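You operate a simulated robot arm through the tools that you are given. There is no shell and no other tool. Be economical: measure what you need, move in short steps, check, and stop when the job is done.

You run a simulated two-armed robot. Do the job below in one go: nothing can be reset, and whatever is moved stays where it is left.

Task
Close the drawer of the fitting bench. Press the yellow key of the line tester two times. Take the white beacon and leave it on the lower shelf of the tall zone bench. Put one of the foam scraps from the top of the back bench on the top of the wheeled zone bench. Fetch the seven metre label clip and set it on top of the blue beacon. Put the orange dome on the upper shelf of the tall zone bench. Fetch the lobby carton and set it on the top of the big tower carton. Take the tray that says "fault" from the top of the side bench and put it on the top of the front bench. Take the blue strap on the top of the long zone bench and put it away on the upper shelf of the cable cabinet. Any order will do. Set down upright: white beacon, seven metre label clip, orange dome, lobby carton.

Only the result counts: the job must be done as asked and must still hold three seconds after the hand-in. Knocking over, shifting, dropping, spilling or breaking anything else fails it.

Robot
Two 7-joint arms with two-finger parallel grippers on one trunk, on a base that drives. Base frame: it is fixed to the floor where the robot stands at the start and does not move with it; the origin is under the middle of the robot, x ahead of it, y to its left, z up; the surface under the hand at the start is at about z = 850. Units: mm, rad, N and s.
The left shoulder is at the start at [62, 197, 1029], the right one opposite. With the tool pointing down near the work surface each hand reaches from about 320 to 720 mm from the robot's upright axis, wherever it stands, measured 20 degrees to its own side. Places, roughly: blue beacon (8x8x10 cm) [-3200, 4600, 800]; blue strap (5x5x3 cm) [-1100, 3700, 700]; drawer of the fitting bench [500, -200, 700]; foam scrap (8x4x3 cm) [-3200, 4700, 800]; lobby carton [-2500, 2750, 750]; lower shelf of the tall zone bench [-2100, 7100, 200]; orange dome (8x6x6 cm) [-3200, 3500, 800]; orange tray, yellow tray [-2500, 1750, 750]; seven metre label clip [-3000, 4000, 750]; top of the big tower carton [-5400, 2500, 400]; top of the front bench [800, 3300, 800]; top of the wheeled zone bench [-1700, 5300, 800]; upper shelf of the cable cabinet [2600, 3200, 1300]; upper shelf of the tall zone bench [-2100, 7100, 600]; white beacon (8x8x10 cm) [-3700, 5600, 800]; yellow key of the line tester [-2500, -1500, 800]. Payload 1.57 kg a hand.
Tool frame (each hand has its own): the origin (TCP) lies between the finger pads and is the grasp point; the fingertips stand 30 mm ahead of it; z points along the fingers, y is the line along which they close. Largest opening 110 mm; finger width 24, thickness 12; the body of the gripper, 48 by 112 mm, starts 78 mm behind the TCP.
Orientation is that of the tool frame in the base frame, as [roll, pitch, yaw] about the fixed x, y, z axes, in that order (R = Rz(yaw) Ry(pitch) Rx(roll)). With the fingers straight down and closing along the base's y, the tool's x points along the base's -x, its y along +y and its z along -z.

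Tools
- The arms move only by the tool arm_command. It takes "left_series", "right_series" or both (then of equal length, played together; a hand with none holds still); each is a list of rows, each a list of 7 numbers: the opening, from 0 (shut) to 1 (fully open), then the shift along the tool's x, y, z in mm, then the turn, a rotation vector about the tool's x, y, z in rad. In form: [[fingers, dx, dy, dz, ax, ay, az], ...]. A call has 1 to 8 rows; each row is the pose to reach, as a shift and turn from the pose commanded when the call began, along the tool's axes at that moment. Rows are played at 5 a second. More than 50 mm and 0.15 rad between two rows, or a gripper value outside its range, and nothing of the call is played. Where a pose cannot be reached the arm comes as near as it can. A force on the tool above 40 N (or 10 N above the force at the start of the call, whichever is more), or a blocked arm, ends the call early, and 0.2 s more pass. The fingers move at their own pace (about 72 mm/s each) and stop on an object; they squeeze with about 30 N. The grip force told is the motor's: it shows also when the fingers shut on nothing. Time passes only in rows, and 0.2 s behind the last, so rows that repeat a pose let the fingers close. It gives the time, the measured TCP pose, the force on the tool (base axes), the opening and the grip force at its end, in the units of the frame above (readings bear some noise), with the torque about the TCP (base axes, N m) and any sound that the robot's microphone picked up, and new pictures: "views" is both (left out), scene, wrist or none (wrist: the cameras of the hands that moved).
- Cameras (640 x 400 px; columns grow to the right, rows downward): "scene" is now at [92.3, -28.9, 1599.5]; the picture's right is [-0.43, -0.90, 0.00], its down [-0.79, 0.38, -0.48] and it looks along [0.44, -0.21, -0.88] (base axes); focal length 283 px, centre (320, 200). "left" rides on the left gripper at [70, -16, -141] in its tool frame; the picture's right is [0.23, 0.97, 0.00], its down [-0.85, 0.20, -0.48] and it looks along [-0.47, 0.11, 0.88] (tool axes); focal length 222 px, centre (320, 200). "right" rides on the right gripper at [70, 16, -141] in its tool frame; the picture's right is [-0.23, 0.97, 0.00], its down [-0.85, -0.20, -0.48] and it looks along [-0.47, -0.11, 0.88] (tool axes); focal length 222 px, centre (320, 200).
- move_column(by): slides the trunk up (or, below 0, down) by that many mm; the arms and the scene camera ride with it, the base frame stays. It gives what a move gives, with no picture.
- roll_base(legs): drives the robot by 1 to 6 legs, each [ahead, left, turn to the left] in mm, mm and rad, along the robot's own axes; the way and the turn of a leg run together, so that a leg with both is an arc; at most 1500 mm and 3.142 rad a leg. The arms and the cameras ride along, it lands a little off, and it stops where it bumps. It gives what a move gives, and a new picture of the scene camera.
- pan_tilt(pan, tilt): turns the head with the scene camera to pan (to the left, within 1.501 rad either way) and tilt (down, from -0.506 to 1.204), counted from straight ahead of the robot. It gives what a move gives, and a new picture of the scene camera.
- pixel_to_xyz(camera, pixels): for up to 12 pixels [column, row] of the newest picture of that camera ("zoom" is the newest enlarged one), the place [x, y, z] in the base frame of the surface seen there, good to about 2 mm. No time passes.
- enlarge(camera, box): a new picture of the part [left, top, right, bottom] of that camera's present view, enlarged. No time passes.
- close_job(): hands the job in; it is judged then, once.

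Go step by step. Measure first, check grasps and placings, and put right what went wrong. The budget is 322 turns and 360 pictures, counting those below and the enlarged ones. Unless the task says otherwise, let go and move clear before handing in.

The tools are called after ">>>" by a JSON object that holds its "fn" and its "kwargs". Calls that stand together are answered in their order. arm_command: Moves the arms, as the interface text tells. Its arguments: {"type":"object","properties":{"left_series":{"type":"array","items":{"type":"array","items":{"type":"number"}}},"right_series":{"type":"array","items":{"type":"array","items":{"type":"number"}}},"views":{"type":"string","enum":["both","scene","wrist","none"]}},"required":[]} The other tools are called the same way: move_column (by) slides the trunk up or down; roll_base (legs) drives the base; pan_tilt (pan, tilt) turns the head that bears the scene camera; pixel_to_xyz (camera, pixels) gives the place of the surface under pixels of a picture; enlarge (camera, box) takes an enlarged picture of a part of a camera's view; close_job () hands the job in.

At the start:

```text
time: 0.0
left_ee_pos: [445.3, 65.3, 955.1]
left_tool_rot: [3.142, -0.002, 3.14]
left_force: [0.1, -1.1, -1.0]
left_torque: [0.0, 0.02, -0.02]
left_width: 110.3
left_grasp_force: 0.1
right_ee_pos: [406.1, -252.8, 991.9]
right_tool_rot: [3.14, -0.001, -3.141]
right_force: [-0.1, 0.3, 0.2]
right_torque: [-0.02, 0.03, 0.02]
right_width: 110.3
right_grasp_force: 0.0
trunk travel left (down, up): [-625.0, 365.0]
robot x, y, heading: [-2.3, 1.0, 0.0]
head pan, tilt: [-0.445, 1.063]
```

scene: 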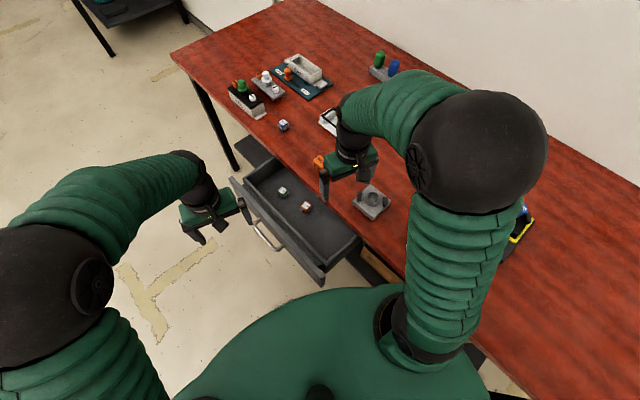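
right: 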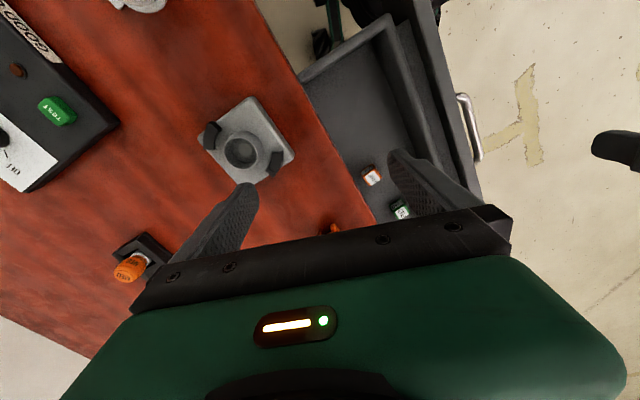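
left: 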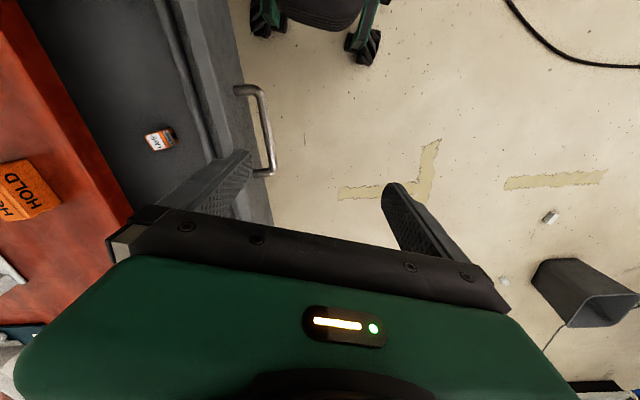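

The drawer is seen open at about (300,210) with its handle at (265,238). I measure the drawer front and bench edge.

>>> {"fn": "pixel_to_xyz", "kwargs": {"camera": "scene", "pixels": [[265, 238], [234, 183], [318, 272], [322, 282], [280, 235], [356, 240], [250, 165], [340, 200], [210, 120], [300, 200]]}}

>>> {"fn": "enlarge", "kwargs": {"camera": "scene", "box": [160, 100, 400, 300]}}

```text
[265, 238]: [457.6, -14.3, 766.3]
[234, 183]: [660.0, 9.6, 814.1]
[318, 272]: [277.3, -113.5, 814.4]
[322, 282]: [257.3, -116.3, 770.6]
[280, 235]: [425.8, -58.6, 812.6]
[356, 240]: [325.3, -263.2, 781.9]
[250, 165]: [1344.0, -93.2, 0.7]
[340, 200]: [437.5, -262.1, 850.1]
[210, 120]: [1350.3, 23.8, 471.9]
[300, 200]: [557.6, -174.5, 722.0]
```

```text
2.00 times, centred on (280, 200) of scene
```

zoom: 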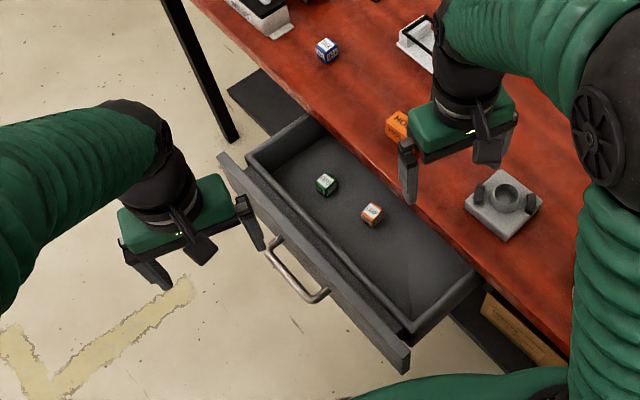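

Drawer front runs (660,10)→(277,-113), closing direction about (0.31,-0.95), about 190 mm open. I'll move the right hand away and lower the closed left fingers in front of the handle.

>>> {"fn": "arm_command", "kwargs": {"left_series": [[0, 0, -20, 0, 0, 0, 0], [0, 0, -30, 0, 0, 0, 0], [0, 0, -30, 45, 0, 0, 0], [0, 0, -30, 90, 0, 0, 0], [0, 0, -30, 135, 0, 0, 0], [0, 0, -30, 180, 0, 0, 0]], "right_series": [[0.5, 0, 0, -45, 0, 0, 0], [0.5, 0, -20, -85, 0, 0, 0], [0.5, 0, -60, -115, 0, 0, 0], [0.5, 0, -100, -130, 0, 0, 0], [0.5, 0, -140, -130, 0, 0, 0], [0.5, 0, -150, -130, 0, 0, 0]]}}

```text
time: 1.4
left_ee_pos: [447.1, 32.8, 777.1]
left_tool_rot: [3.141, -0.001, 3.14]
left_force: [0.2, -0.5, -0.6]
left_torque: [-0.01, 0.03, 0.01]
left_width: 0.2
left_grasp_force: 21.3
right_ee_pos: [408.1, -405.8, 1119.9]
right_tool_rot: [3.14, -0.002, -3.141]
right_force: [0.3, 0.2, 0.5]
right_torque: [0.0, -0.01, -0.01]
right_width: 55.2
right_grasp_force: 0.0
trunk travel left (down, up): [-625.0, 365.0]
robot x, y, heading: [4.7, 0.3, -0.0]
head pan, tilt: [-0.445, 1.063]
```

scene: 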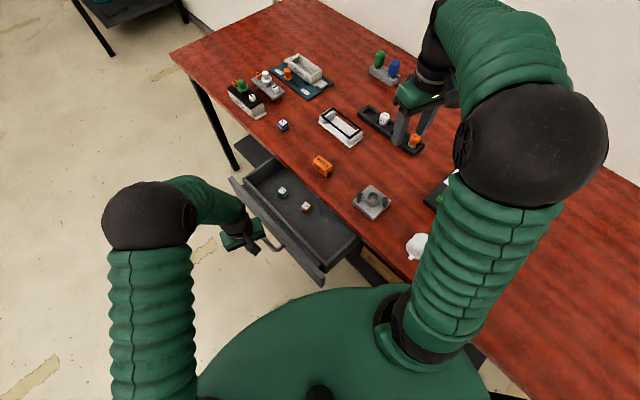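
right: 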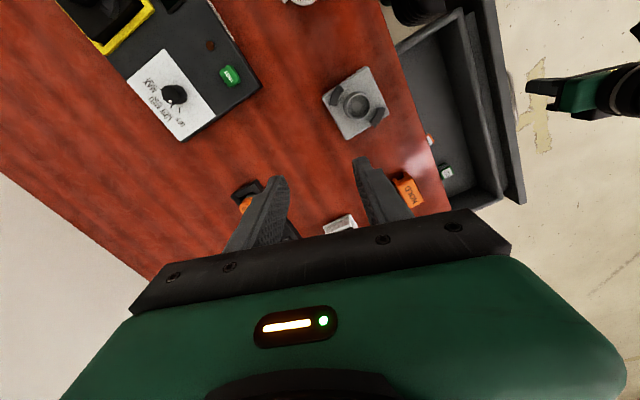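
left: 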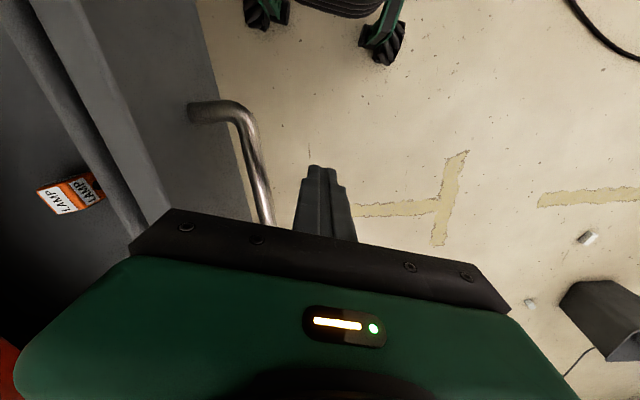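

The closed fingers stand just in front of the handle bar. Push along the closing direction.

>>> {"fn": "arm_command", "kwargs": {"left_series": [[0, -9, -28, 0, 0, 0, 0], [0, -18, -57, 0, 0, 0, 0], [0, -27, -85, 0, 0, 0, 0], [0, -37, -114, 0, 0, 0, 0], [0, -46, -142, 0, 0, 0, 0], [0, -55, -171, 0, 0, 0, 0]], "views": "scene"}}

```text
time: 3.0
left_ee_pos: [552.8, -80.9, 796.1]
left_tool_rot: [-3.115, 0.037, -3.002]
left_force: [2.3, -1.2, 22.9]
left_torque: [-0.24, 0.1, 0.04]
left_width: 0.0
left_grasp_force: 21.9
right_ee_pos: [404.2, -402.6, 1120.1]
right_tool_rot: [-3.141, 0.001, 3.141]
right_force: [0.9, 0.4, -0.4]
right_torque: [0.03, 0.03, 0.03]
right_width: 55.0
right_grasp_force: 0.0
trunk travel left (down, up): [-625.0, 365.0]
robot x, y, heading: [1.8, -0.6, -0.001]
head pan, tilt: [-0.445, 1.063]
stopped in row 6 (left hand): the arm was blocked; the commanded pose is now the measured one
```

scene: 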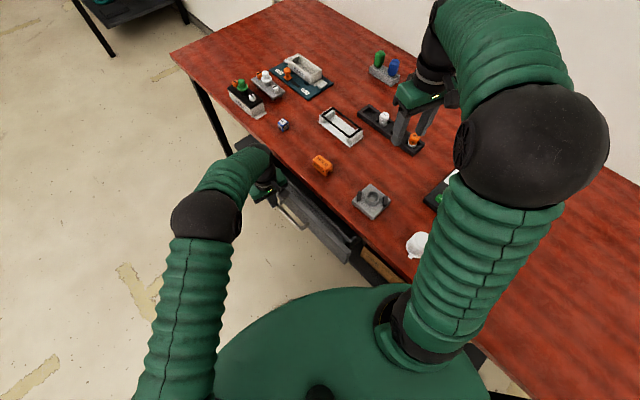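

The drawer moved in a good way, the hand slid along to x=553. Look closer.

>>> {"fn": "enlarge", "kwargs": {"camera": "scene", "box": [220, 130, 400, 280]}}

>>> {"fn": "enlarge", "kwargs": {"camera": "left", "box": [0, 0, 640, 400]}}

```text
2.67 times, centred on (310, 205) of scene
```

zoom: 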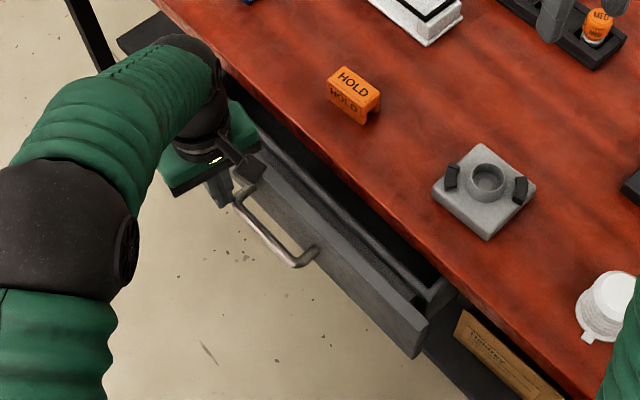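

```text
1.00 times, centred on (320, 200) of left (not enlarged: the box is as wide or as high as the picture)
```

zoom: 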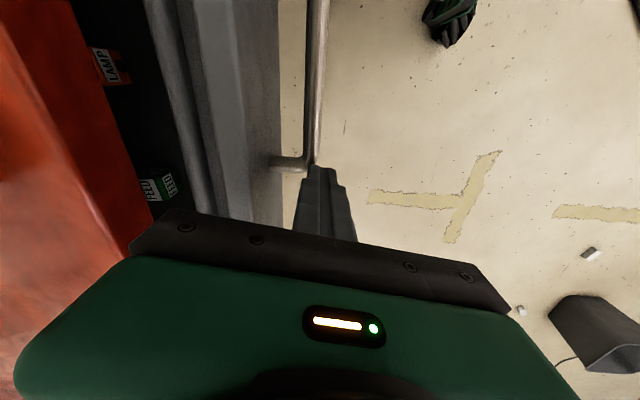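

>>> {"fn": "pixel_to_xyz", "kwargs": {"camera": "zoom", "pixels": [[312, 130], [316, 60], [318, 10], [280, 163], [250, 60], [290, 163], [160, 5], [30, 60]]}}

>>> {"fn": "arm_command", "kwargs": {"left_series": [[0, 5, 30, -10, 0, 0, 0], [0, 5, 45, -20, 0, 0, 0]], "views": "none"}}

```text
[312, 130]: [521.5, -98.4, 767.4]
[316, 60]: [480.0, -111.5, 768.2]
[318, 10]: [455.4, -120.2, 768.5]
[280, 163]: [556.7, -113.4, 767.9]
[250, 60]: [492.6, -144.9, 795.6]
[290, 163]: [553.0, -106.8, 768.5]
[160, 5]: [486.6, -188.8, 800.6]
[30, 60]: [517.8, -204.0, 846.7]
```

```text
time: 3.3
left_ee_pos: [551.9, -77.8, 797.1]
left_tool_rot: [-3.11, 0.044, -3.006]
left_force: [-7.7, -1.1, 14.8]
left_torque: [-0.22, 0.37, -0.08]
left_width: 0.0
left_grasp_force: 21.5
right_ee_pos: [404.5, -403.0, 1119.7]
right_tool_rot: [3.141, 0.003, -3.14]
right_force: [0.4, 1.0, -0.3]
right_torque: [-0.04, 0.06, 0.01]
right_width: 55.1
right_grasp_force: 0.0
trunk travel left (down, up): [-625.0, 365.0]
robot x, y, heading: [-3.5, 0.8, 0.002]
head pan, tilt: [-0.445, 1.063]
stopped in row 1 (left hand): the force on the tool passed its limit at 44 N (the readings are from after the stop); the commanded pose is now the measured one
```

>>> {"fn": "arm_command", "kwargs": {"left_series": [[0, 0, 0, -15, 0, 0, 0], [0, 0, 0, -40, 0, 0, 0], [0, 0, 0, -70, 0, 0, 0]], "views": "both"}}

```text
time: 4.1
left_ee_pos: [551.2, -77.1, 867.9]
left_tool_rot: [-3.112, 0.044, -3.007]
left_force: [0.5, -0.2, -0.4]
left_torque: [-0.04, 0.04, 0.01]
left_width: 0.0
left_grasp_force: 21.4
right_ee_pos: [404.0, -402.7, 1121.7]
right_tool_rot: [3.14, 0.002, -3.14]
right_force: [0.0, -0.1, 0.2]
right_torque: [-0.04, 0.0, -0.01]
right_width: 55.1
right_grasp_force: 0.1
trunk travel left (down, up): [-625.0, 365.0]
robot x, y, heading: [2.0, -0.8, 0.005]
head pan, tilt: [-0.445, 1.063]
```

scene: 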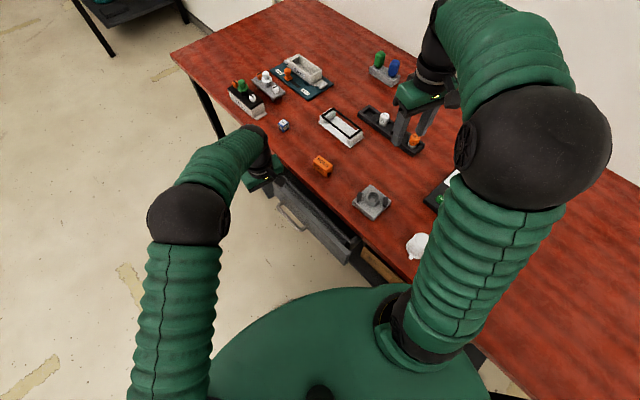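
left: 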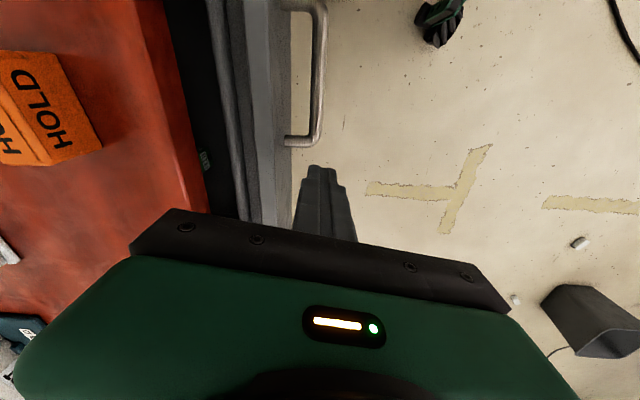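

The bar lies along (553,-107)–(455,-120); the right arm suits the rest better. I clear the left hand to +y and bring the right one over the handle front.

>>> {"fn": "arm_command", "kwargs": {"left_series": [[0, 10, 45, -40, 0, 0, 0], [0, 20, 90, -80, 0, 0, 0], [0, 30, 135, -90, 0, 0, 0], [0, 40, 180, -90, 0, 0, 0], [0, 40, 220, -90, 0, 0, 0], [0, 40, 260, -90, 0, 0, 0], [0, 40, 260, -90, 0, 0, 0]], "right_series": [[0, -5, 10, 0, 0, 0, 0], [0, -14, 50, 0, 0, 0, 0], [0, -22, 95, 0, 0, 0, 0], [0, -30, 140, 0, 0, 0, 0], [0, -38, 185, 0, 0, 0, 0], [0, -46, 230, 0, 0, 0, 0], [0, -54, 275, 0, 0, 0, 0]], "views": "none"}}

>>> {"fn": "arm_command", "kwargs": {"right_series": [[0, 0, 40, 0, 0, 0, 0], [0, 0, 63, 40, 0, 0, 0], [0, 0, 63, 90, 0, 0, 0], [0, 0, 63, 140, 0, 0, 0], [0, 0, 63, 190, 0, 0, 0], [0, 0, 63, 240, 0, 0, 0], [0, 0, 63, 280, 0, 0, 0]], "views": "both"}}

```text
refused: row 1 steps farther than a row can; nothing moved
```

```text
time: 5.4
left_ee_pos: [548.1, -73.0, 869.4]
left_tool_rot: [-3.108, 0.047, -3.006]
left_force: [0.3, 0.2, -0.6]
left_torque: [-0.01, 0.01, -0.01]
left_width: 0.0
left_grasp_force: 21.2
right_ee_pos: [401.1, -336.9, 923.2]
right_tool_rot: [-3.14, 0.004, 3.141]
right_force: [-11.8, 3.4, 27.2]
right_torque: [0.1, 0.36, 0.06]
right_width: 0.0
right_grasp_force: 20.9
trunk travel left (down, up): [-625.0, 365.0]
robot x, y, heading: [1.4, -2.1, -0.005]
head pan, tilt: [-0.445, 1.063]
stopped in row 6 (right hand): the force on the tool passed its limit at 179 N (the readings are from after the stop); the commanded pose is now the measured one
```

scene: 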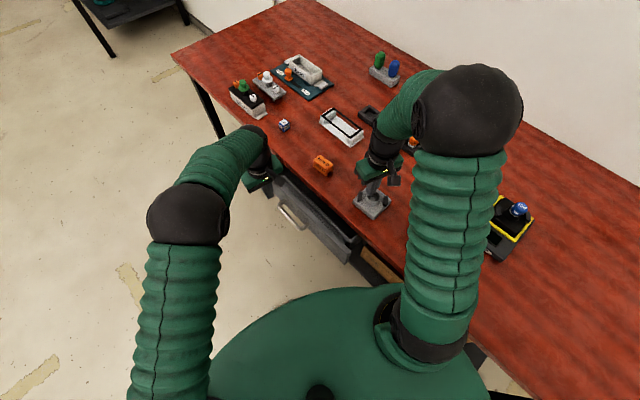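
right: 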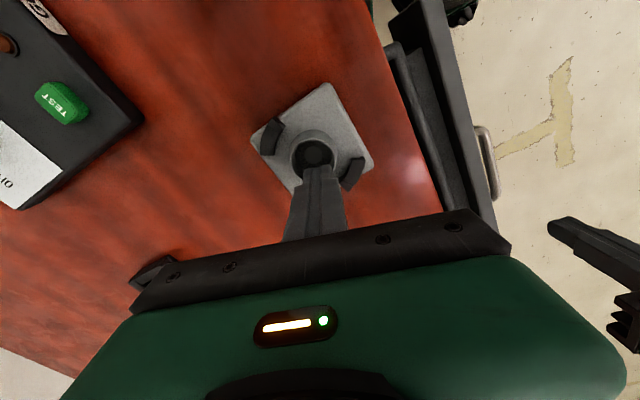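

My first call was refused (step too long), so the right hand came down on the grey cradle instead. I lift it straight up and check that the cradle has not moved; I won't chain dependent moves again.

>>> {"fn": "arm_command", "kwargs": {"right_series": [[0, 0, 0, -10, 0, 0, 0], [0, 0, 0, -50, 0, 0, 0], [0, 0, 0, -100, 0, 0, 0], [0, 0, 0, -150, 0, 0, 0], [0, 0, 0, -195, 0, 0, 0]], "views": "both"}}

```text
time: 6.6
left_ee_pos: [549.6, -78.5, 867.2]
left_tool_rot: [-3.116, 0.046, -3.009]
left_force: [-0.3, 0.1, -0.6]
left_torque: [-0.02, -0.03, -0.01]
left_width: 0.0
left_grasp_force: 21.1
right_ee_pos: [405.4, -342.0, 1116.9]
right_tool_rot: [3.141, 0.007, 3.141]
right_force: [-0.1, 0.0, 0.3]
right_torque: [0.02, -0.06, 0.0]
right_width: 0.0
right_grasp_force: 21.7
trunk travel left (down, up): [-625.0, 365.0]
robot x, y, heading: [1.7, -1.8, 0.003]
head pan, tilt: [-0.445, 1.063]
```

scene: 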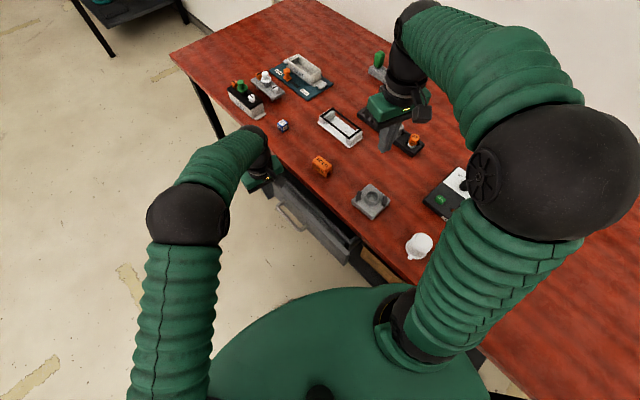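
right: 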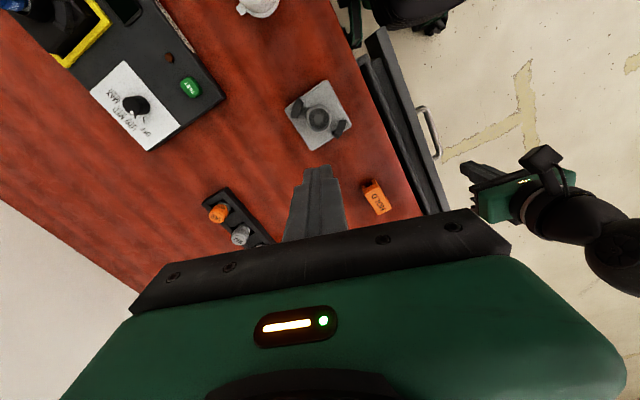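

The cradle is at (371,202), as before; nothing moved. Now clear the left hand with short steps.

>>> {"fn": "arm_command", "kwargs": {"left_series": [[0, 0, 30, -30, 0, 0, 0], [0, 0, 60, -60, 0, 0, 0], [0, 0, 105, -70, 0, 0, 0], [0, 10, 150, -70, 0, 0, 0], [0, 20, 195, -70, 0, 0, 0], [0, 30, 240, -70, 0, 0, 0], [0, 40, 285, -70, 0, 0, 0]], "views": "none"}}

```text
time: 8.2
left_ee_pos: [467.7, 204.6, 926.8]
left_tool_rot: [-3.112, 0.045, -3.007]
left_force: [0.7, 0.1, 0.4]
left_torque: [-0.01, -0.03, -0.01]
left_width: 0.0
left_grasp_force: 21.4
right_ee_pos: [404.6, -339.8, 1117.4]
right_tool_rot: [-3.14, 0.007, -3.141]
right_force: [-0.5, -0.8, 0.9]
right_torque: [0.0, -0.02, 0.04]
right_width: 0.3
right_grasp_force: 21.1
trunk travel left (down, up): [-625.0, 365.0]
robot x, y, heading: [-0.7, 1.2, -0.0]
head pan, tilt: [-0.445, 1.063]
```

Left is clear. Now the right hand goes at height to about (458,-60).

>>> {"fn": "arm_command", "kwargs": {"right_series": [[0, -8, 45, 0, 0, 0, 0], [0, -16, 90, 0, 0, 0, 0], [0, -24, 135, 0, 0, 0, 0], [0, -32, 180, 0, 0, 0, 0], [0, -40, 225, 0, 0, 0, 0], [0, -48, 260, 0, 0, 0, 0], [0, -52, 282, 0, 0, 0, 0]], "views": "both"}}

```text
time: 9.8
left_ee_pos: [468.4, 202.3, 927.8]
left_tool_rot: [-3.111, 0.043, -3.006]
left_force: [0.7, 0.0, 0.7]
left_torque: [0.0, -0.01, 0.01]
left_width: 0.0
left_grasp_force: 21.4
right_ee_pos: [455.9, -56.5, 1118.5]
right_tool_rot: [-3.14, 0.005, -3.141]
right_force: [0.8, 0.0, 0.0]
right_torque: [-0.02, -0.02, -0.01]
right_width: 0.1
right_grasp_force: 21.4
trunk travel left (down, up): [-625.0, 365.0]
robot x, y, heading: [3.3, -1.7, -0.002]
head pan, tilt: [-0.445, 1.063]
```

scene: 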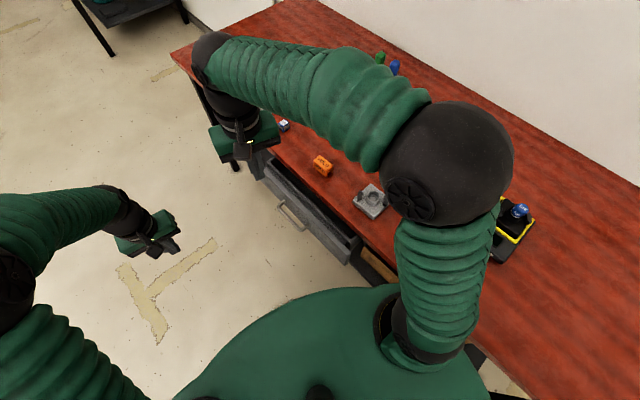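
right: 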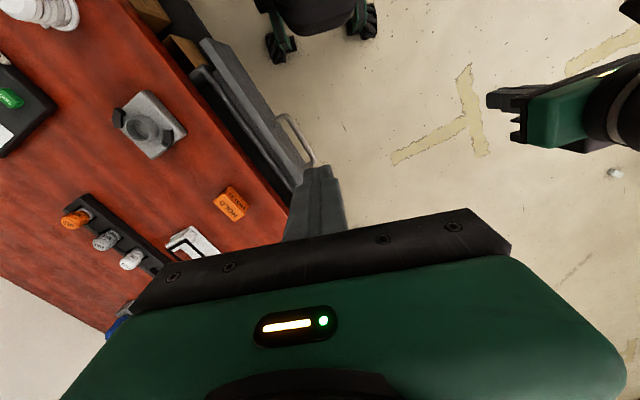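

>>> {"fn": "pixel_to_xyz", "kwargs": {"camera": "scene", "pixels": [[281, 208], [306, 227], [293, 219], [300, 229]]}}

>>> {"fn": "pixel_to_xyz", "kwargs": {"camera": "right", "pixels": [[280, 117], [297, 137], [310, 158]]}}

```text
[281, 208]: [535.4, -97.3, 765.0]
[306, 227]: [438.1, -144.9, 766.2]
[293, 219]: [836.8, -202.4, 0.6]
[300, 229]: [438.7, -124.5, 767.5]
```

```text
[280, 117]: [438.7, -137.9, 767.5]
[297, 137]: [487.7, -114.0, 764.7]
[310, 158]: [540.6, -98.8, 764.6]
```

Handle bar middle is (492,-112,765). I lower the right hand in front of it at (478,-65).

>>> {"fn": "arm_command", "kwargs": {"right_series": [[0, -22, -5, 40, 0, 0, 0], [0, -22, -7, 85, 0, 0, 0], [0, -22, -7, 130, 0, 0, 0], [0, -22, -7, 175, 0, 0, 0], [0, -22, -7, 220, 0, 0, 0], [0, -22, -7, 265, 0, 0, 0], [0, -22, -7, 305, 0, 0, 0], [0, -22, -7, 343, 0, 0, 0]], "views": "wrist"}}

```text
time: 11.6
left_ee_pos: [468.9, 202.9, 926.8]
left_tool_rot: [-3.111, 0.043, -3.004]
left_force: [0.6, -0.3, 0.7]
left_torque: [0.01, 0.02, 0.0]
left_width: 0.0
left_grasp_force: 21.4
right_ee_pos: [480.9, -64.5, 771.7]
right_tool_rot: [-3.141, 0.006, 3.141]
right_force: [1.0, -0.2, 0.5]
right_torque: [0.03, -0.01, -0.01]
right_width: 0.1
right_grasp_force: 21.4
trunk travel left (down, up): [-625.0, 365.0]
robot x, y, heading: [1.3, -0.1, 0.005]
head pan, tilt: [-0.445, 1.063]
```

right: 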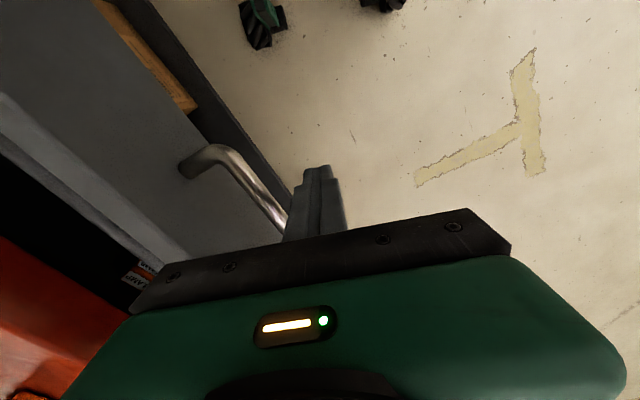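

>>> {"fn": "arm_command", "kwargs": {"right_series": [[0, -6, -24, 0, 0, 0, 0], [0, -12, -48, 0, 0, 0, 0], [0, -18, -70, 0, 0, 0, 0], [0, -23, -92, 0, 0, 0, 0], [0, -28, -112, 0, 0, 0, 0], [0, -33, -130, 0, 0, 0, 0], [0, -38, -150, 0, 0, 0, 0]], "views": "both"}}

```text
time: 12.8
left_ee_pos: [467.5, 206.3, 928.1]
left_tool_rot: [-3.109, 0.045, -3.006]
left_force: [0.0, -0.2, -0.1]
left_torque: [-0.04, 0.0, -0.02]
left_width: 0.0
left_grasp_force: 21.3
right_ee_pos: [504.0, -160.5, 773.0]
right_tool_rot: [3.13, 0.001, -3.131]
right_force: [-1.8, 3.0, 5.2]
right_torque: [0.33, 0.01, 0.02]
right_width: 0.1
right_grasp_force: 21.3
trunk travel left (down, up): [-625.0, 365.0]
robot x, y, heading: [1.1, 2.5, -0.001]
head pan, tilt: [-0.445, 1.063]
stopped in row 6 (right hand): the force on the tool passed its limit at 51 N (the readings are from after the stop); the commanded pose is now the measured one
```

scene: 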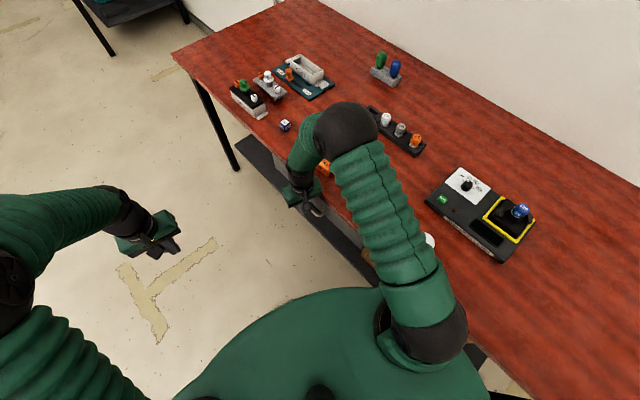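
right: 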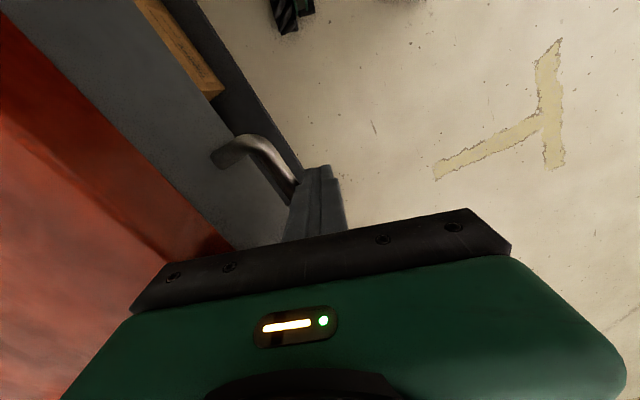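

The front looks flush with the table edge and the push stopped at 51 N. I push once more to see if it is at the end stop.

>>> {"fn": "arm_command", "kwargs": {"right_series": [[0, -3, -10, 0, 0, 0, 0], [0, -5, -20, 0, 0, 0, 0], [0, -8, -30, 0, 0, 0, 0]], "views": "none"}}

>>> {"fn": "enlarge", "kwargs": {"camera": "right", "box": [0, 0, 640, 400]}}

```text
time: 13.3
left_ee_pos: [465.5, 207.3, 928.5]
left_tool_rot: [-3.11, 0.047, -3.007]
left_force: [0.7, 0.3, 0.4]
left_torque: [0.04, 0.02, 0.0]
left_width: 0.0
left_grasp_force: 21.1
right_ee_pos: [504.9, -160.3, 772.1]
right_tool_rot: [3.118, -0.002, -3.119]
right_force: [-4.0, 9.7, 12.9]
right_torque: [-1.42, -0.63, -0.01]
right_width: 0.0
right_grasp_force: 21.7
trunk travel left (down, up): [-625.0, 365.0]
robot x, y, heading: [-0.5, 2.5, 0.001]
head pan, tilt: [-0.445, 1.063]
stopped in row 2 (right hand): the force on the tool passed its limit at 44 N (the readings are from after the stop); the commanded pose is now the measured one
```

```text
1.00 times, centred on (320, 200) of right (not enlarged: the box is as wide or as high as the picture)
```

zoom: 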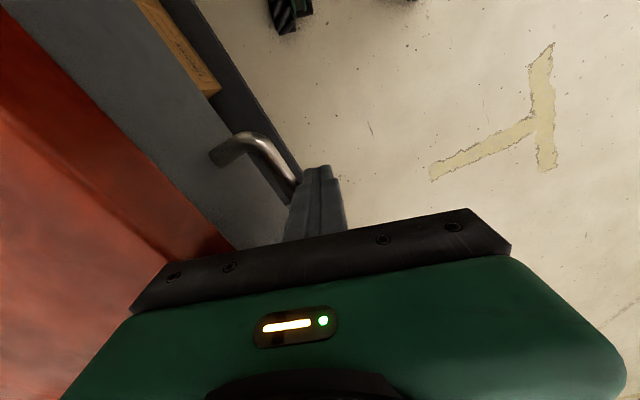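

>>> {"fn": "pixel_to_xyz", "kwargs": {"camera": "zoom", "pixels": [[230, 200], [150, 120], [170, 150], [120, 180], [60, 120], [140, 150], [262, 142]]}}

```text
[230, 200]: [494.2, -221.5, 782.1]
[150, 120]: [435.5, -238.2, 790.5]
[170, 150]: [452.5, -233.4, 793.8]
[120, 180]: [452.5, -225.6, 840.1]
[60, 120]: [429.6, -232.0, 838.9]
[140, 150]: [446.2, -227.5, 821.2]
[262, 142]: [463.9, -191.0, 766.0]
```

The front plane is about 7 mm inside the table edge and resists 44 N: closed. I retract the right hand.

>>> {"fn": "arm_command", "kwargs": {"right_series": [[0, 10, 40, 0, 0, 0, 0], [0, 20, 80, -5, 0, 0, 0], [0, 30, 90, -50, 0, 0, 0], [0, 45, 90, -95, 0, 0, 0], [0, 60, 90, -140, 0, 0, 0], [0, 75, 90, -185, 0, 0, 0], [0, 90, 90, -230, 0, 0, 0], [0, 105, 70, -270, 0, 0, 0]], "views": "none"}}

```text
time: 15.1
left_ee_pos: [463.4, 201.7, 929.8]
left_tool_rot: [-3.113, 0.049, -3.007]
left_force: [-0.1, -1.0, 0.4]
left_torque: [0.0, 0.01, -0.03]
left_width: 0.2
left_grasp_force: 21.0
right_ee_pos: [398.8, -107.9, 1048.0]
right_tool_rot: [3.116, -0.004, -3.122]
right_force: [-0.2, -0.9, 0.8]
right_torque: [0.03, 0.0, -0.02]
right_width: 0.0
right_grasp_force: 21.0
trunk travel left (down, up): [-625.0, 365.0]
robot x, y, heading: [-1.1, 2.6, 0.005]
head pan, tilt: [-0.445, 1.063]
```

Now check the drawer from the scene camera and look about by panning left.

>>> {"fn": "pan_tilt", "kwargs": {"pan": -0.4, "tilt": 0.9}}

>>> {"fn": "pan_tilt", "kwargs": {"pan": 1.3, "tilt": 0.35}}

```text
time: 15.8
left_ee_pos: [464.9, 203.0, 929.2]
left_tool_rot: [-3.112, 0.047, -3.006]
left_force: [-0.2, -1.0, 0.0]
left_torque: [0.0, 0.0, -0.04]
left_width: 0.0
left_grasp_force: 20.8
right_ee_pos: [399.9, -104.6, 1048.9]
right_tool_rot: [3.116, -0.003, -3.122]
right_force: [-0.8, -0.5, 0.0]
right_torque: [-0.01, -0.04, 0.0]
right_width: 0.0
right_grasp_force: 21.6
trunk travel left (down, up): [-625.0, 365.0]
robot x, y, heading: [-3.1, 1.1, 0.001]
head pan, tilt: [-0.4, 0.901]
```

scene: 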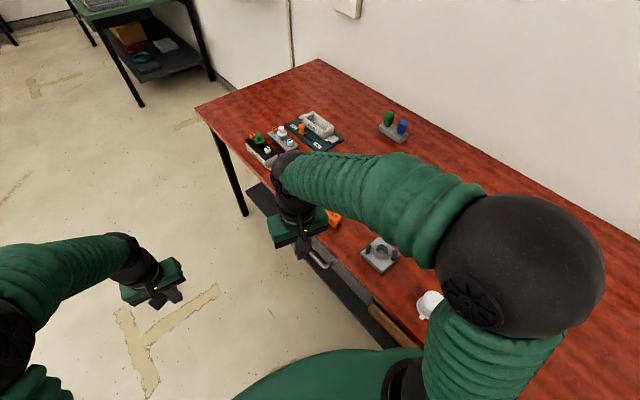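

```text
time: 17.5
left_ee_pos: [465.1, 203.3, 929.8]
left_tool_rot: [-3.112, 0.046, -3.006]
left_force: [-0.4, 0.2, -0.3]
left_torque: [-0.01, -0.01, 0.03]
left_width: 0.0
left_grasp_force: 21.0
right_ee_pos: [398.8, -105.2, 1046.1]
right_tool_rot: [3.116, -0.002, -3.123]
right_force: [-0.2, 0.1, 0.5]
right_torque: [0.01, 0.02, 0.0]
right_width: 0.0
right_grasp_force: 21.6
trunk travel left (down, up): [-625.0, 365.0]
robot x, y, heading: [0.8, -1.6, 0.002]
head pan, tilt: [1.3, 0.351]
```

scene: 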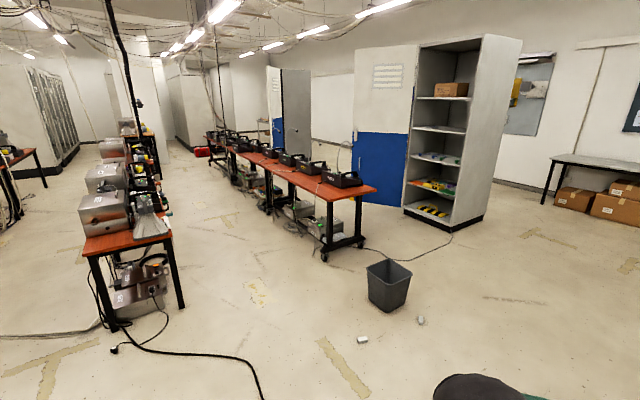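

A lab seen to the left. I look down on the left side for the chair before driving away.

>>> {"fn": "pan_tilt", "kwargs": {"pan": 1.5, "tilt": 0.9}}

>>> {"fn": "pan_tilt", "kwargs": {"pan": -1.5, "tilt": 0.4}}

```text
time: 18.5
left_ee_pos: [466.4, 204.2, 929.8]
left_tool_rot: [-3.112, 0.047, -3.003]
left_force: [0.1, 0.0, 0.3]
left_torque: [-0.04, -0.01, 0.02]
left_width: 0.3
left_grasp_force: 20.9
right_ee_pos: [400.4, -104.6, 1047.0]
right_tool_rot: [3.116, -0.001, -3.121]
right_force: [0.6, 0.4, 1.0]
right_torque: [0.02, -0.01, 0.0]
right_width: 0.1
right_grasp_force: 22.0
trunk travel left (down, up): [-625.0, 365.0]
robot x, y, heading: [-0.7, -0.7, 0.004]
head pan, tilt: [1.499, 0.901]
```

scene: 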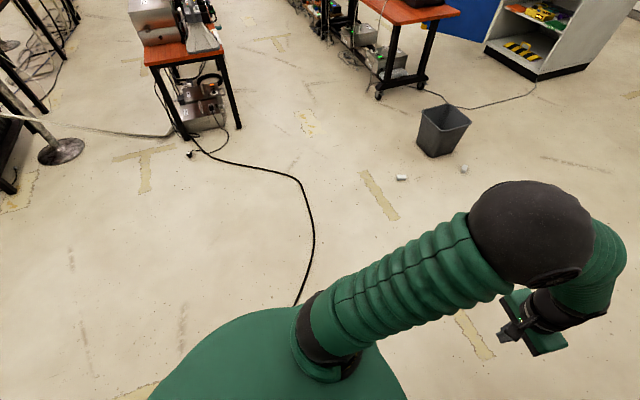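

```text
time: 21.1
left_ee_pos: [466.0, 202.9, 929.6]
left_tool_rot: [-3.113, 0.044, -3.005]
left_force: [-0.5, 0.8, 0.2]
left_torque: [0.01, 0.01, 0.01]
left_width: 0.0
left_grasp_force: 21.1
right_ee_pos: [400.1, -104.4, 1047.6]
right_tool_rot: [3.117, -0.004, -3.122]
right_force: [-0.6, -0.4, 0.8]
right_torque: [0.01, 0.02, 0.0]
right_width: 0.0
right_grasp_force: 22.1
trunk travel left (down, up): [-625.0, 365.0]
robot x, y, heading: [-0.2, -1.3, 0.005]
head pan, tilt: [-1.499, 0.4]
```

scene: 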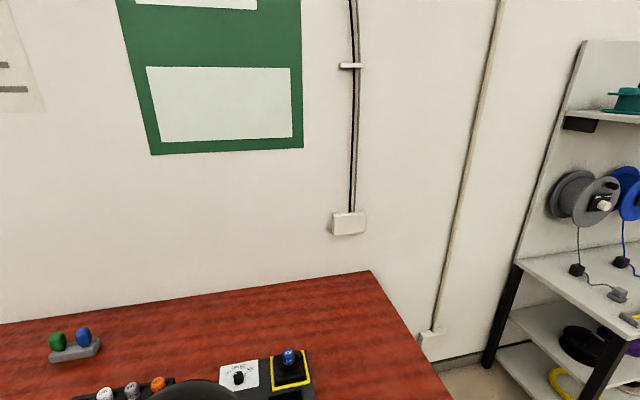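

The left side is clear open floor (a flat cable only). I back off 350 mm left from the bench and turn about to face the rear.

>>> {"fn": "roll_base", "kwargs": {"legs": [[0, 350, 0], [0, 0, 1.57], [0, 0, 1.57]]}}

>>> {"fn": "pan_tilt", "kwargs": {"pan": 0.3, "tilt": 0.45}}

```text
time: 31.1
left_ee_pos: [-458.9, 141.0, 930.5]
left_tool_rot: [-3.113, 0.046, 0.156]
left_force: [-1.4, 0.5, -0.3]
left_torque: [0.03, 0.0, 0.01]
left_width: 0.0
left_grasp_force: 21.8
right_ee_pos: [-400.0, 451.2, 1047.3]
right_tool_rot: [3.118, -0.003, 0.039]
right_force: [0.2, 0.5, 0.6]
right_torque: [-0.03, 0.0, -0.02]
right_width: 0.0
right_grasp_force: 20.9
trunk travel left (down, up): [-625.0, 365.0]
robot x, y, heading: [-0.6, 352.6, -3.119]
head pan, tilt: [-1.499, 0.4]
```

scene: 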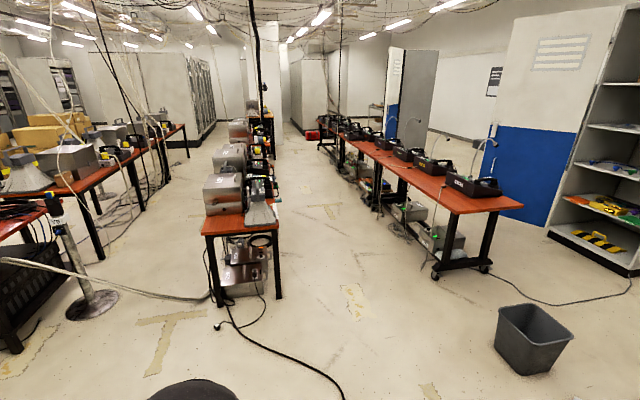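

```text
time: 32.9
left_ee_pos: [-458.9, 139.8, 930.5]
left_tool_rot: [-3.111, 0.046, 0.157]
left_force: [0.2, -1.0, -0.9]
left_torque: [0.02, -0.01, -0.01]
left_width: 0.0
left_grasp_force: 21.4
right_ee_pos: [-398.5, 451.1, 1047.7]
right_tool_rot: [3.118, -0.003, 0.041]
right_force: [0.8, -0.1, -0.2]
right_torque: [0.03, 0.02, 0.02]
right_width: 0.0
right_grasp_force: 21.0
trunk travel left (down, up): [-625.0, 365.0]
robot x, y, heading: [2.4, 354.3, -3.114]
head pan, tilt: [0.3, 0.45]
```

scene: 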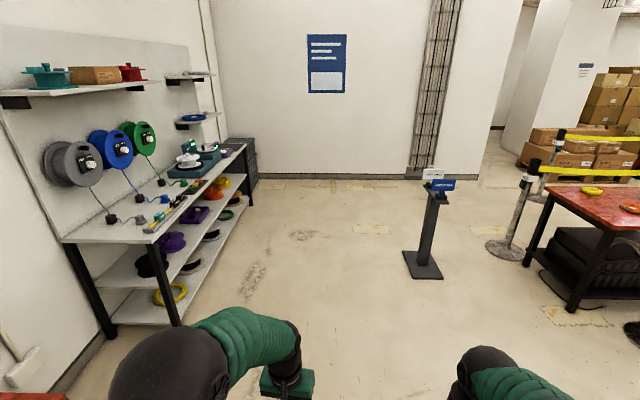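

The side bench with trays is at right (600,205); the line tester should be the teal device at (195,160) on the left bench. I measure these.

>>> {"fn": "pixel_to_xyz", "kwargs": {"camera": "scene", "pixels": [[195, 165], [155, 242], [65, 242], [246, 143], [180, 325], [425, 270], [590, 190], [630, 207], [555, 188], [578, 312], [505, 250], [188, 155]]}}

>>> {"fn": "enlarge", "kwargs": {"camera": "scene", "box": [90, 120, 270, 240]}}

```text
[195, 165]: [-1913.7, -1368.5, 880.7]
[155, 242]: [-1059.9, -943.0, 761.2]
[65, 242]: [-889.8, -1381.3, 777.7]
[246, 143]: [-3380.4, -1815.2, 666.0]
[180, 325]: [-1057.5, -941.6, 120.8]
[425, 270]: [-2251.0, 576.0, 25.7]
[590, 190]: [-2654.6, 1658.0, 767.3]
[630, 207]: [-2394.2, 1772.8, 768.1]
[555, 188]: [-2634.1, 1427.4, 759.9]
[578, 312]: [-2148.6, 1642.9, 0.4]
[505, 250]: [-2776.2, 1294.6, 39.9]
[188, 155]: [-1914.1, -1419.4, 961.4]
```

```text
3.33 times, centred on (180, 180) of scene
```

zoom: 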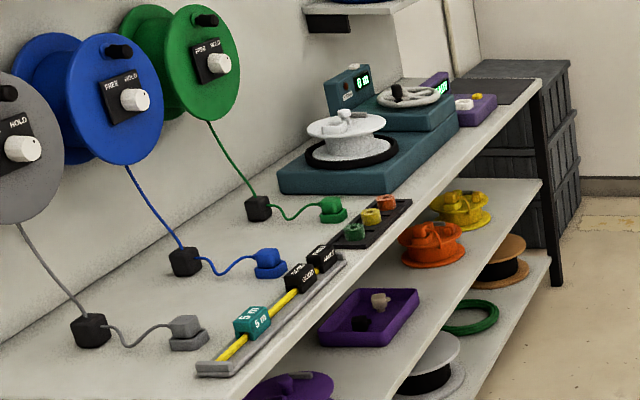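

The tester is the purple box with a yellow key at the far end of that bench. I measure it in the zoom and drive to in front of it.

>>> {"fn": "pixel_to_xyz", "kwargs": {"camera": "zoom", "pixels": [[477, 97], [463, 103], [483, 110], [541, 85], [415, 97], [450, 130], [555, 280]]}}

>>> {"fn": "roll_base", "kwargs": {"legs": [[1265, 542, 0], [1265, 542, 0], [0, 0, 1.854]]}}

```text
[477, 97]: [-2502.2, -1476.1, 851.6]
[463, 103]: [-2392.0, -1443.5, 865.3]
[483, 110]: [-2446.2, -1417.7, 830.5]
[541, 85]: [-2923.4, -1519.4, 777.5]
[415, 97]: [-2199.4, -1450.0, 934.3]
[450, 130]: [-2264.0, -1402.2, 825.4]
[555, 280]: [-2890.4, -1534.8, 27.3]
```

```text
time: 50.8
left_ee_pos: [-2113.0, -1247.3, 929.5]
left_tool_rot: [-3.112, 0.046, 2.071]
left_force: [-0.6, 0.0, -0.3]
left_torque: [-0.02, -0.02, -0.02]
left_width: 0.0
left_grasp_force: 21.0
right_ee_pos: [-2426.2, -1296.7, 1048.2]
right_tool_rot: [3.118, -0.004, 1.956]
right_force: [0.7, 0.6, 0.7]
right_torque: [0.02, 0.0, -0.01]
right_width: 0.0
right_grasp_force: 21.8
trunk travel left (down, up): [-625.0, 365.0]
robot x, y, heading: [-2468.4, -888.8, -1.206]
head pan, tilt: [0.3, 0.45]
```

scene: 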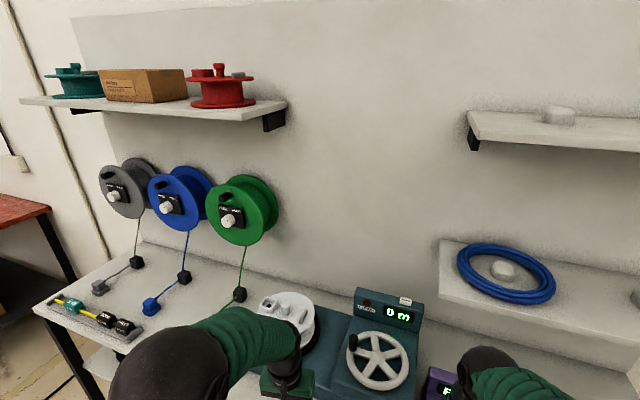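

I'm in front of it; the key is about 24° to the right at 590 mm. Look down there.

>>> {"fn": "pan_tilt", "kwargs": {"pan": -0.5, "tilt": 0.85}}

>>> {"fn": "enlarge", "kwargs": {"camera": "right", "box": [0, 0, 640, 400]}}

```text
time: 51.9
left_ee_pos: [-2113.7, -1247.0, 929.5]
left_tool_rot: [-3.112, 0.049, 2.073]
left_force: [-0.5, -0.5, -0.4]
left_torque: [0.0, 0.02, -0.04]
left_width: 0.2
left_grasp_force: 21.2
right_ee_pos: [-2425.3, -1296.3, 1047.1]
right_tool_rot: [3.117, -0.002, 1.955]
right_force: [-0.1, -0.8, 0.4]
right_torque: [0.01, -0.02, -0.02]
right_width: 0.2
right_grasp_force: 21.5
trunk travel left (down, up): [-625.0, 365.0]
robot x, y, heading: [-2467.7, -889.2, -1.201]
head pan, tilt: [-0.499, 0.85]
```

scene: 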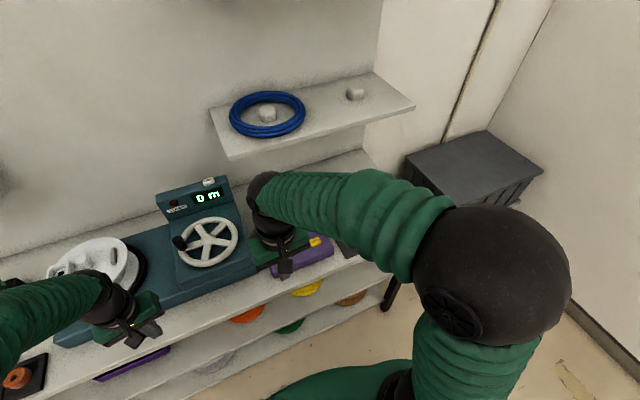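

```text
1.00 times, centred on (320, 200) of right (not enlarged: the box is as wide or as high as the picture)
```

zoom: 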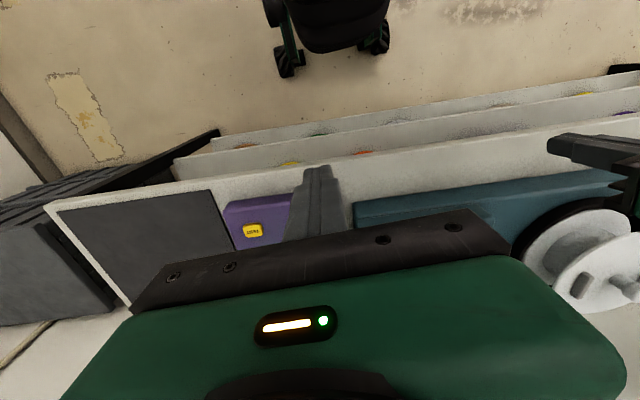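

>>> {"fn": "pixel_to_xyz", "kwargs": {"camera": "zoom", "pixels": [[253, 230], [246, 225], [260, 235], [235, 215], [270, 205], [600, 190], [375, 210], [245, 240], [261, 225]]}}

>>> {"fn": "pixel_to_xyz", "kwargs": {"camera": "scene", "pixels": [[315, 241], [340, 245], [230, 137], [300, 132], [370, 265]]}}

```text
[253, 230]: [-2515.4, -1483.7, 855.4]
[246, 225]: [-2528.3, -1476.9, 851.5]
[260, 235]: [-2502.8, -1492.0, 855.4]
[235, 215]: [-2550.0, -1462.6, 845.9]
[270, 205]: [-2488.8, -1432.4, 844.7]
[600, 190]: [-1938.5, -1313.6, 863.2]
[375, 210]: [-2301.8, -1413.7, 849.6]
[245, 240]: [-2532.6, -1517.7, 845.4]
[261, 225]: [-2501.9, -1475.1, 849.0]
```

```text
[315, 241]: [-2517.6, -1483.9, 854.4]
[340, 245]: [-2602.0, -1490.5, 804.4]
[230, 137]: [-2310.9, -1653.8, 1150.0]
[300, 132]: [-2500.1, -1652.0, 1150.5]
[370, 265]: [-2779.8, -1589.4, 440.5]
```

Key centre (-2516,-1484,855). I bring the closed right fingers above it.

>>> {"fn": "arm_command", "kwargs": {"right_series": [[0, -28, -31, 0, 0, 0, 0], [0, -56, -62, 0, 0, 0, 0], [0, -84, -93, 10, 0, 0, 0], [0, -112, -124, 30, 0, 0, 0], [0, -140, -152, 55, 0, 0, 0], [0, -140, -154, 100, 0, 0, 0], [0, -140, -154, 130, 0, 0, 0]], "views": "both"}}

```text
time: 53.5
left_ee_pos: [-2113.6, -1247.5, 931.0]
left_tool_rot: [-3.113, 0.05, 2.072]
left_force: [-0.9, 1.2, 0.0]
left_torque: [0.03, 0.02, -0.03]
left_width: 0.0
left_grasp_force: 21.3
right_ee_pos: [-2512.8, -1484.0, 914.6]
right_tool_rot: [3.117, -0.003, 1.956]
right_force: [0.4, -0.3, -0.6]
right_torque: [0.0, 0.0, 0.0]
right_width: 0.0
right_grasp_force: 21.2
trunk travel left (down, up): [-625.0, 365.0]
robot x, y, heading: [-2470.3, -888.5, -1.206]
head pan, tilt: [-0.499, 0.85]
```

scene: 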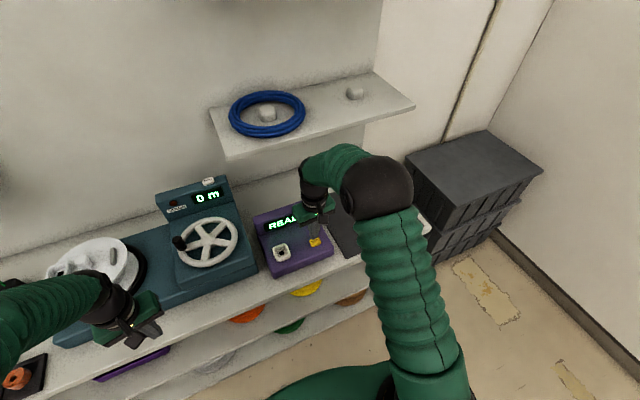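
right: 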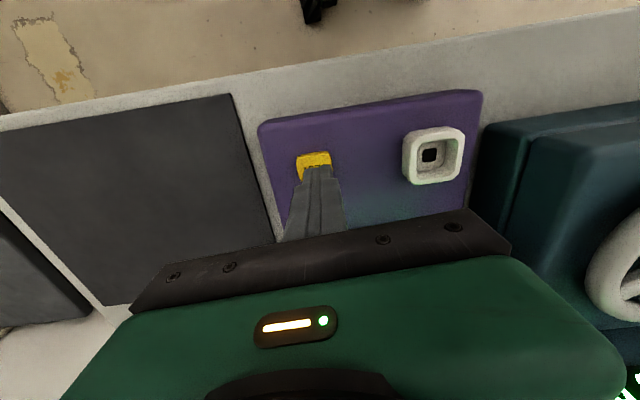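

Display reads READY and the fingers sit over the key. Press once: go down 37 mm with small steps, then back.

>>> {"fn": "arm_command", "kwargs": {"right_series": [[0, 0, 0, 20, 0, 0, 0], [0, 0, 0, 28, 0, 0, 0], [0, 0, 0, 32, 0, 0, 0], [0, 0, 0, 36, 0, 0, 0], [0, 0, 0, 36, 0, 0, 0], [0, 0, 0, 20, 0, 0, 0], [0, 0, 0, 10, 0, 0, 0]], "views": "scene"}}

>>> {"fn": "enlarge", "kwargs": {"camera": "scene", "box": [240, 190, 360, 280]}}

```text
time: 55.1
left_ee_pos: [-2113.8, -1247.1, 930.5]
left_tool_rot: [-3.114, 0.05, 2.072]
left_force: [0.5, -0.2, 0.4]
left_torque: [-0.01, 0.01, -0.02]
left_width: 0.0
left_grasp_force: 21.3
right_ee_pos: [-2514.1, -1481.5, 905.1]
right_tool_rot: [3.117, -0.001, 1.953]
right_force: [0.1, 0.3, -0.2]
right_torque: [-0.02, 0.01, -0.01]
right_width: 0.1
right_grasp_force: 21.4
trunk travel left (down, up): [-625.0, 365.0]
robot x, y, heading: [-2469.0, -883.1, -1.201]
head pan, tilt: [-0.499, 0.85]
heard: click
```

scene: 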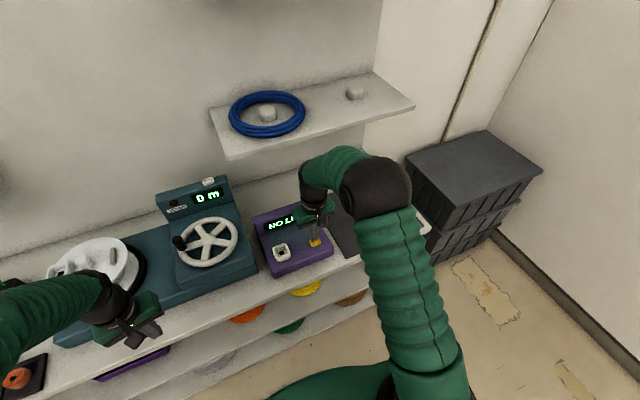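

```text
4.44 times, centred on (300, 235) of scene
```

zoom: 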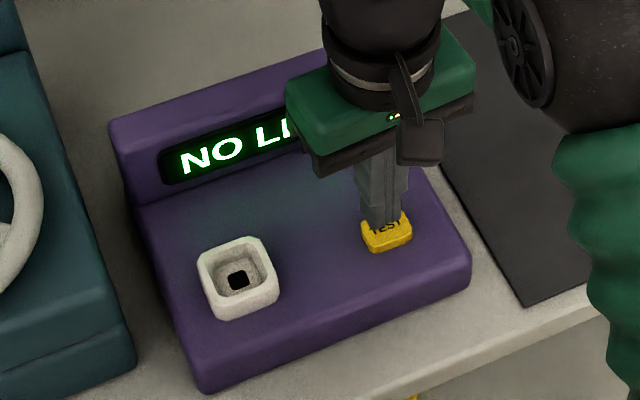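

One click was heard and the display changed to "NO LINE". Second press, the same way.

>>> {"fn": "arm_command", "kwargs": {"right_series": [[0, 0, 0, 10, 0, 0, 0], [0, 0, 0, 18, 0, 0, 0], [0, 0, 0, 22, 0, 0, 0], [0, 0, 0, 26, 0, 0, 0], [0, 0, 0, 26, 0, 0, 0], [0, 0, 0, 5, 0, 0, 0], [0, 0, 0, -30, 0, 0, 0]], "views": "none"}}

>>> {"fn": "enlarge", "kwargs": {"camera": "scene", "box": [240, 190, 360, 280]}}

```text
time: 56.7
left_ee_pos: [-2114.1, -1247.2, 930.7]
left_tool_rot: [-3.111, 0.049, 2.072]
left_force: [-0.2, 0.9, 0.1]
left_torque: [0.0, 0.01, 0.01]
left_width: 0.0
left_grasp_force: 21.4
right_ee_pos: [-2514.1, -1481.4, 935.9]
right_tool_rot: [3.116, -0.001, 1.956]
right_force: [-0.8, -0.6, 0.3]
right_torque: [-0.02, -0.04, 0.0]
right_width: 0.1
right_grasp_force: 21.4
trunk travel left (down, up): [-625.0, 365.0]
robot x, y, heading: [-2468.0, -884.9, -1.203]
head pan, tilt: [-0.499, 0.85]
heard: click
```

```text
4.44 times, centred on (300, 235) of scene
```

zoom: 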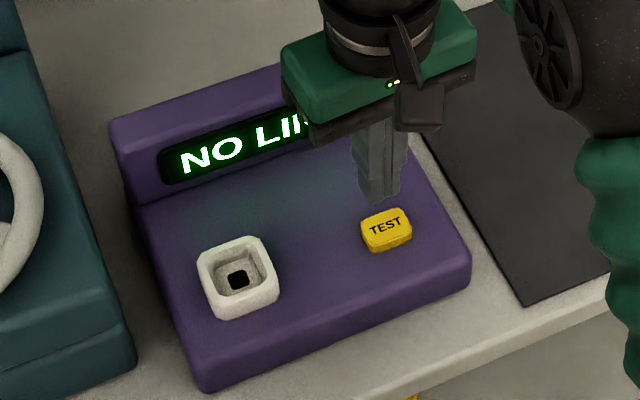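

Two clicks in all. Retract both hands (left also up).

>>> {"fn": "arm_command", "kwargs": {"right_series": [[0, 0, 0, -40, 0, 0, 0], [0, 28, 26, -60, 0, 0, 0], [0, 56, 60, -75, 0, 0, 0], [0, 84, 90, -90, 0, 0, 0], [0, 112, 110, -105, 0, 0, 0], [0, 140, 120, -110, 0, 0, 0], [0, 170, 120, -120, 0, 0, 0]], "left_series": [[0, 10, 0, -40, 0, 0, 0], [0, 20, 0, -80, 0, 0, 0], [0, 35, 0, -115, 0, 0, 0], [0, 50, 0, -120, 0, 0, 0], [0, 65, 0, -120, 0, 0, 0], [0, 80, 0, -120, 0, 0, 0], [0, 95, 0, -120, 0, 0, 0]], "views": "none"}}

```text
time: 58.3
left_ee_pos: [-2160.8, -1156.1, 1044.9]
left_tool_rot: [-3.111, 0.052, 2.071]
left_force: [0.3, 0.2, 0.2]
left_torque: [-0.03, 0.01, 0.02]
left_width: 0.1
left_grasp_force: 21.6
right_ee_pos: [-2471.4, -1274.7, 1058.1]
right_tool_rot: [3.116, 0.001, 1.955]
right_force: [-1.4, -0.1, 0.0]
right_torque: [-0.03, -0.01, -0.01]
right_width: 0.0
right_grasp_force: 20.7
trunk travel left (down, up): [-625.0, 365.0]
robot x, y, heading: [-2470.5, -892.1, -1.204]
head pan, tilt: [-0.499, 0.85]
```

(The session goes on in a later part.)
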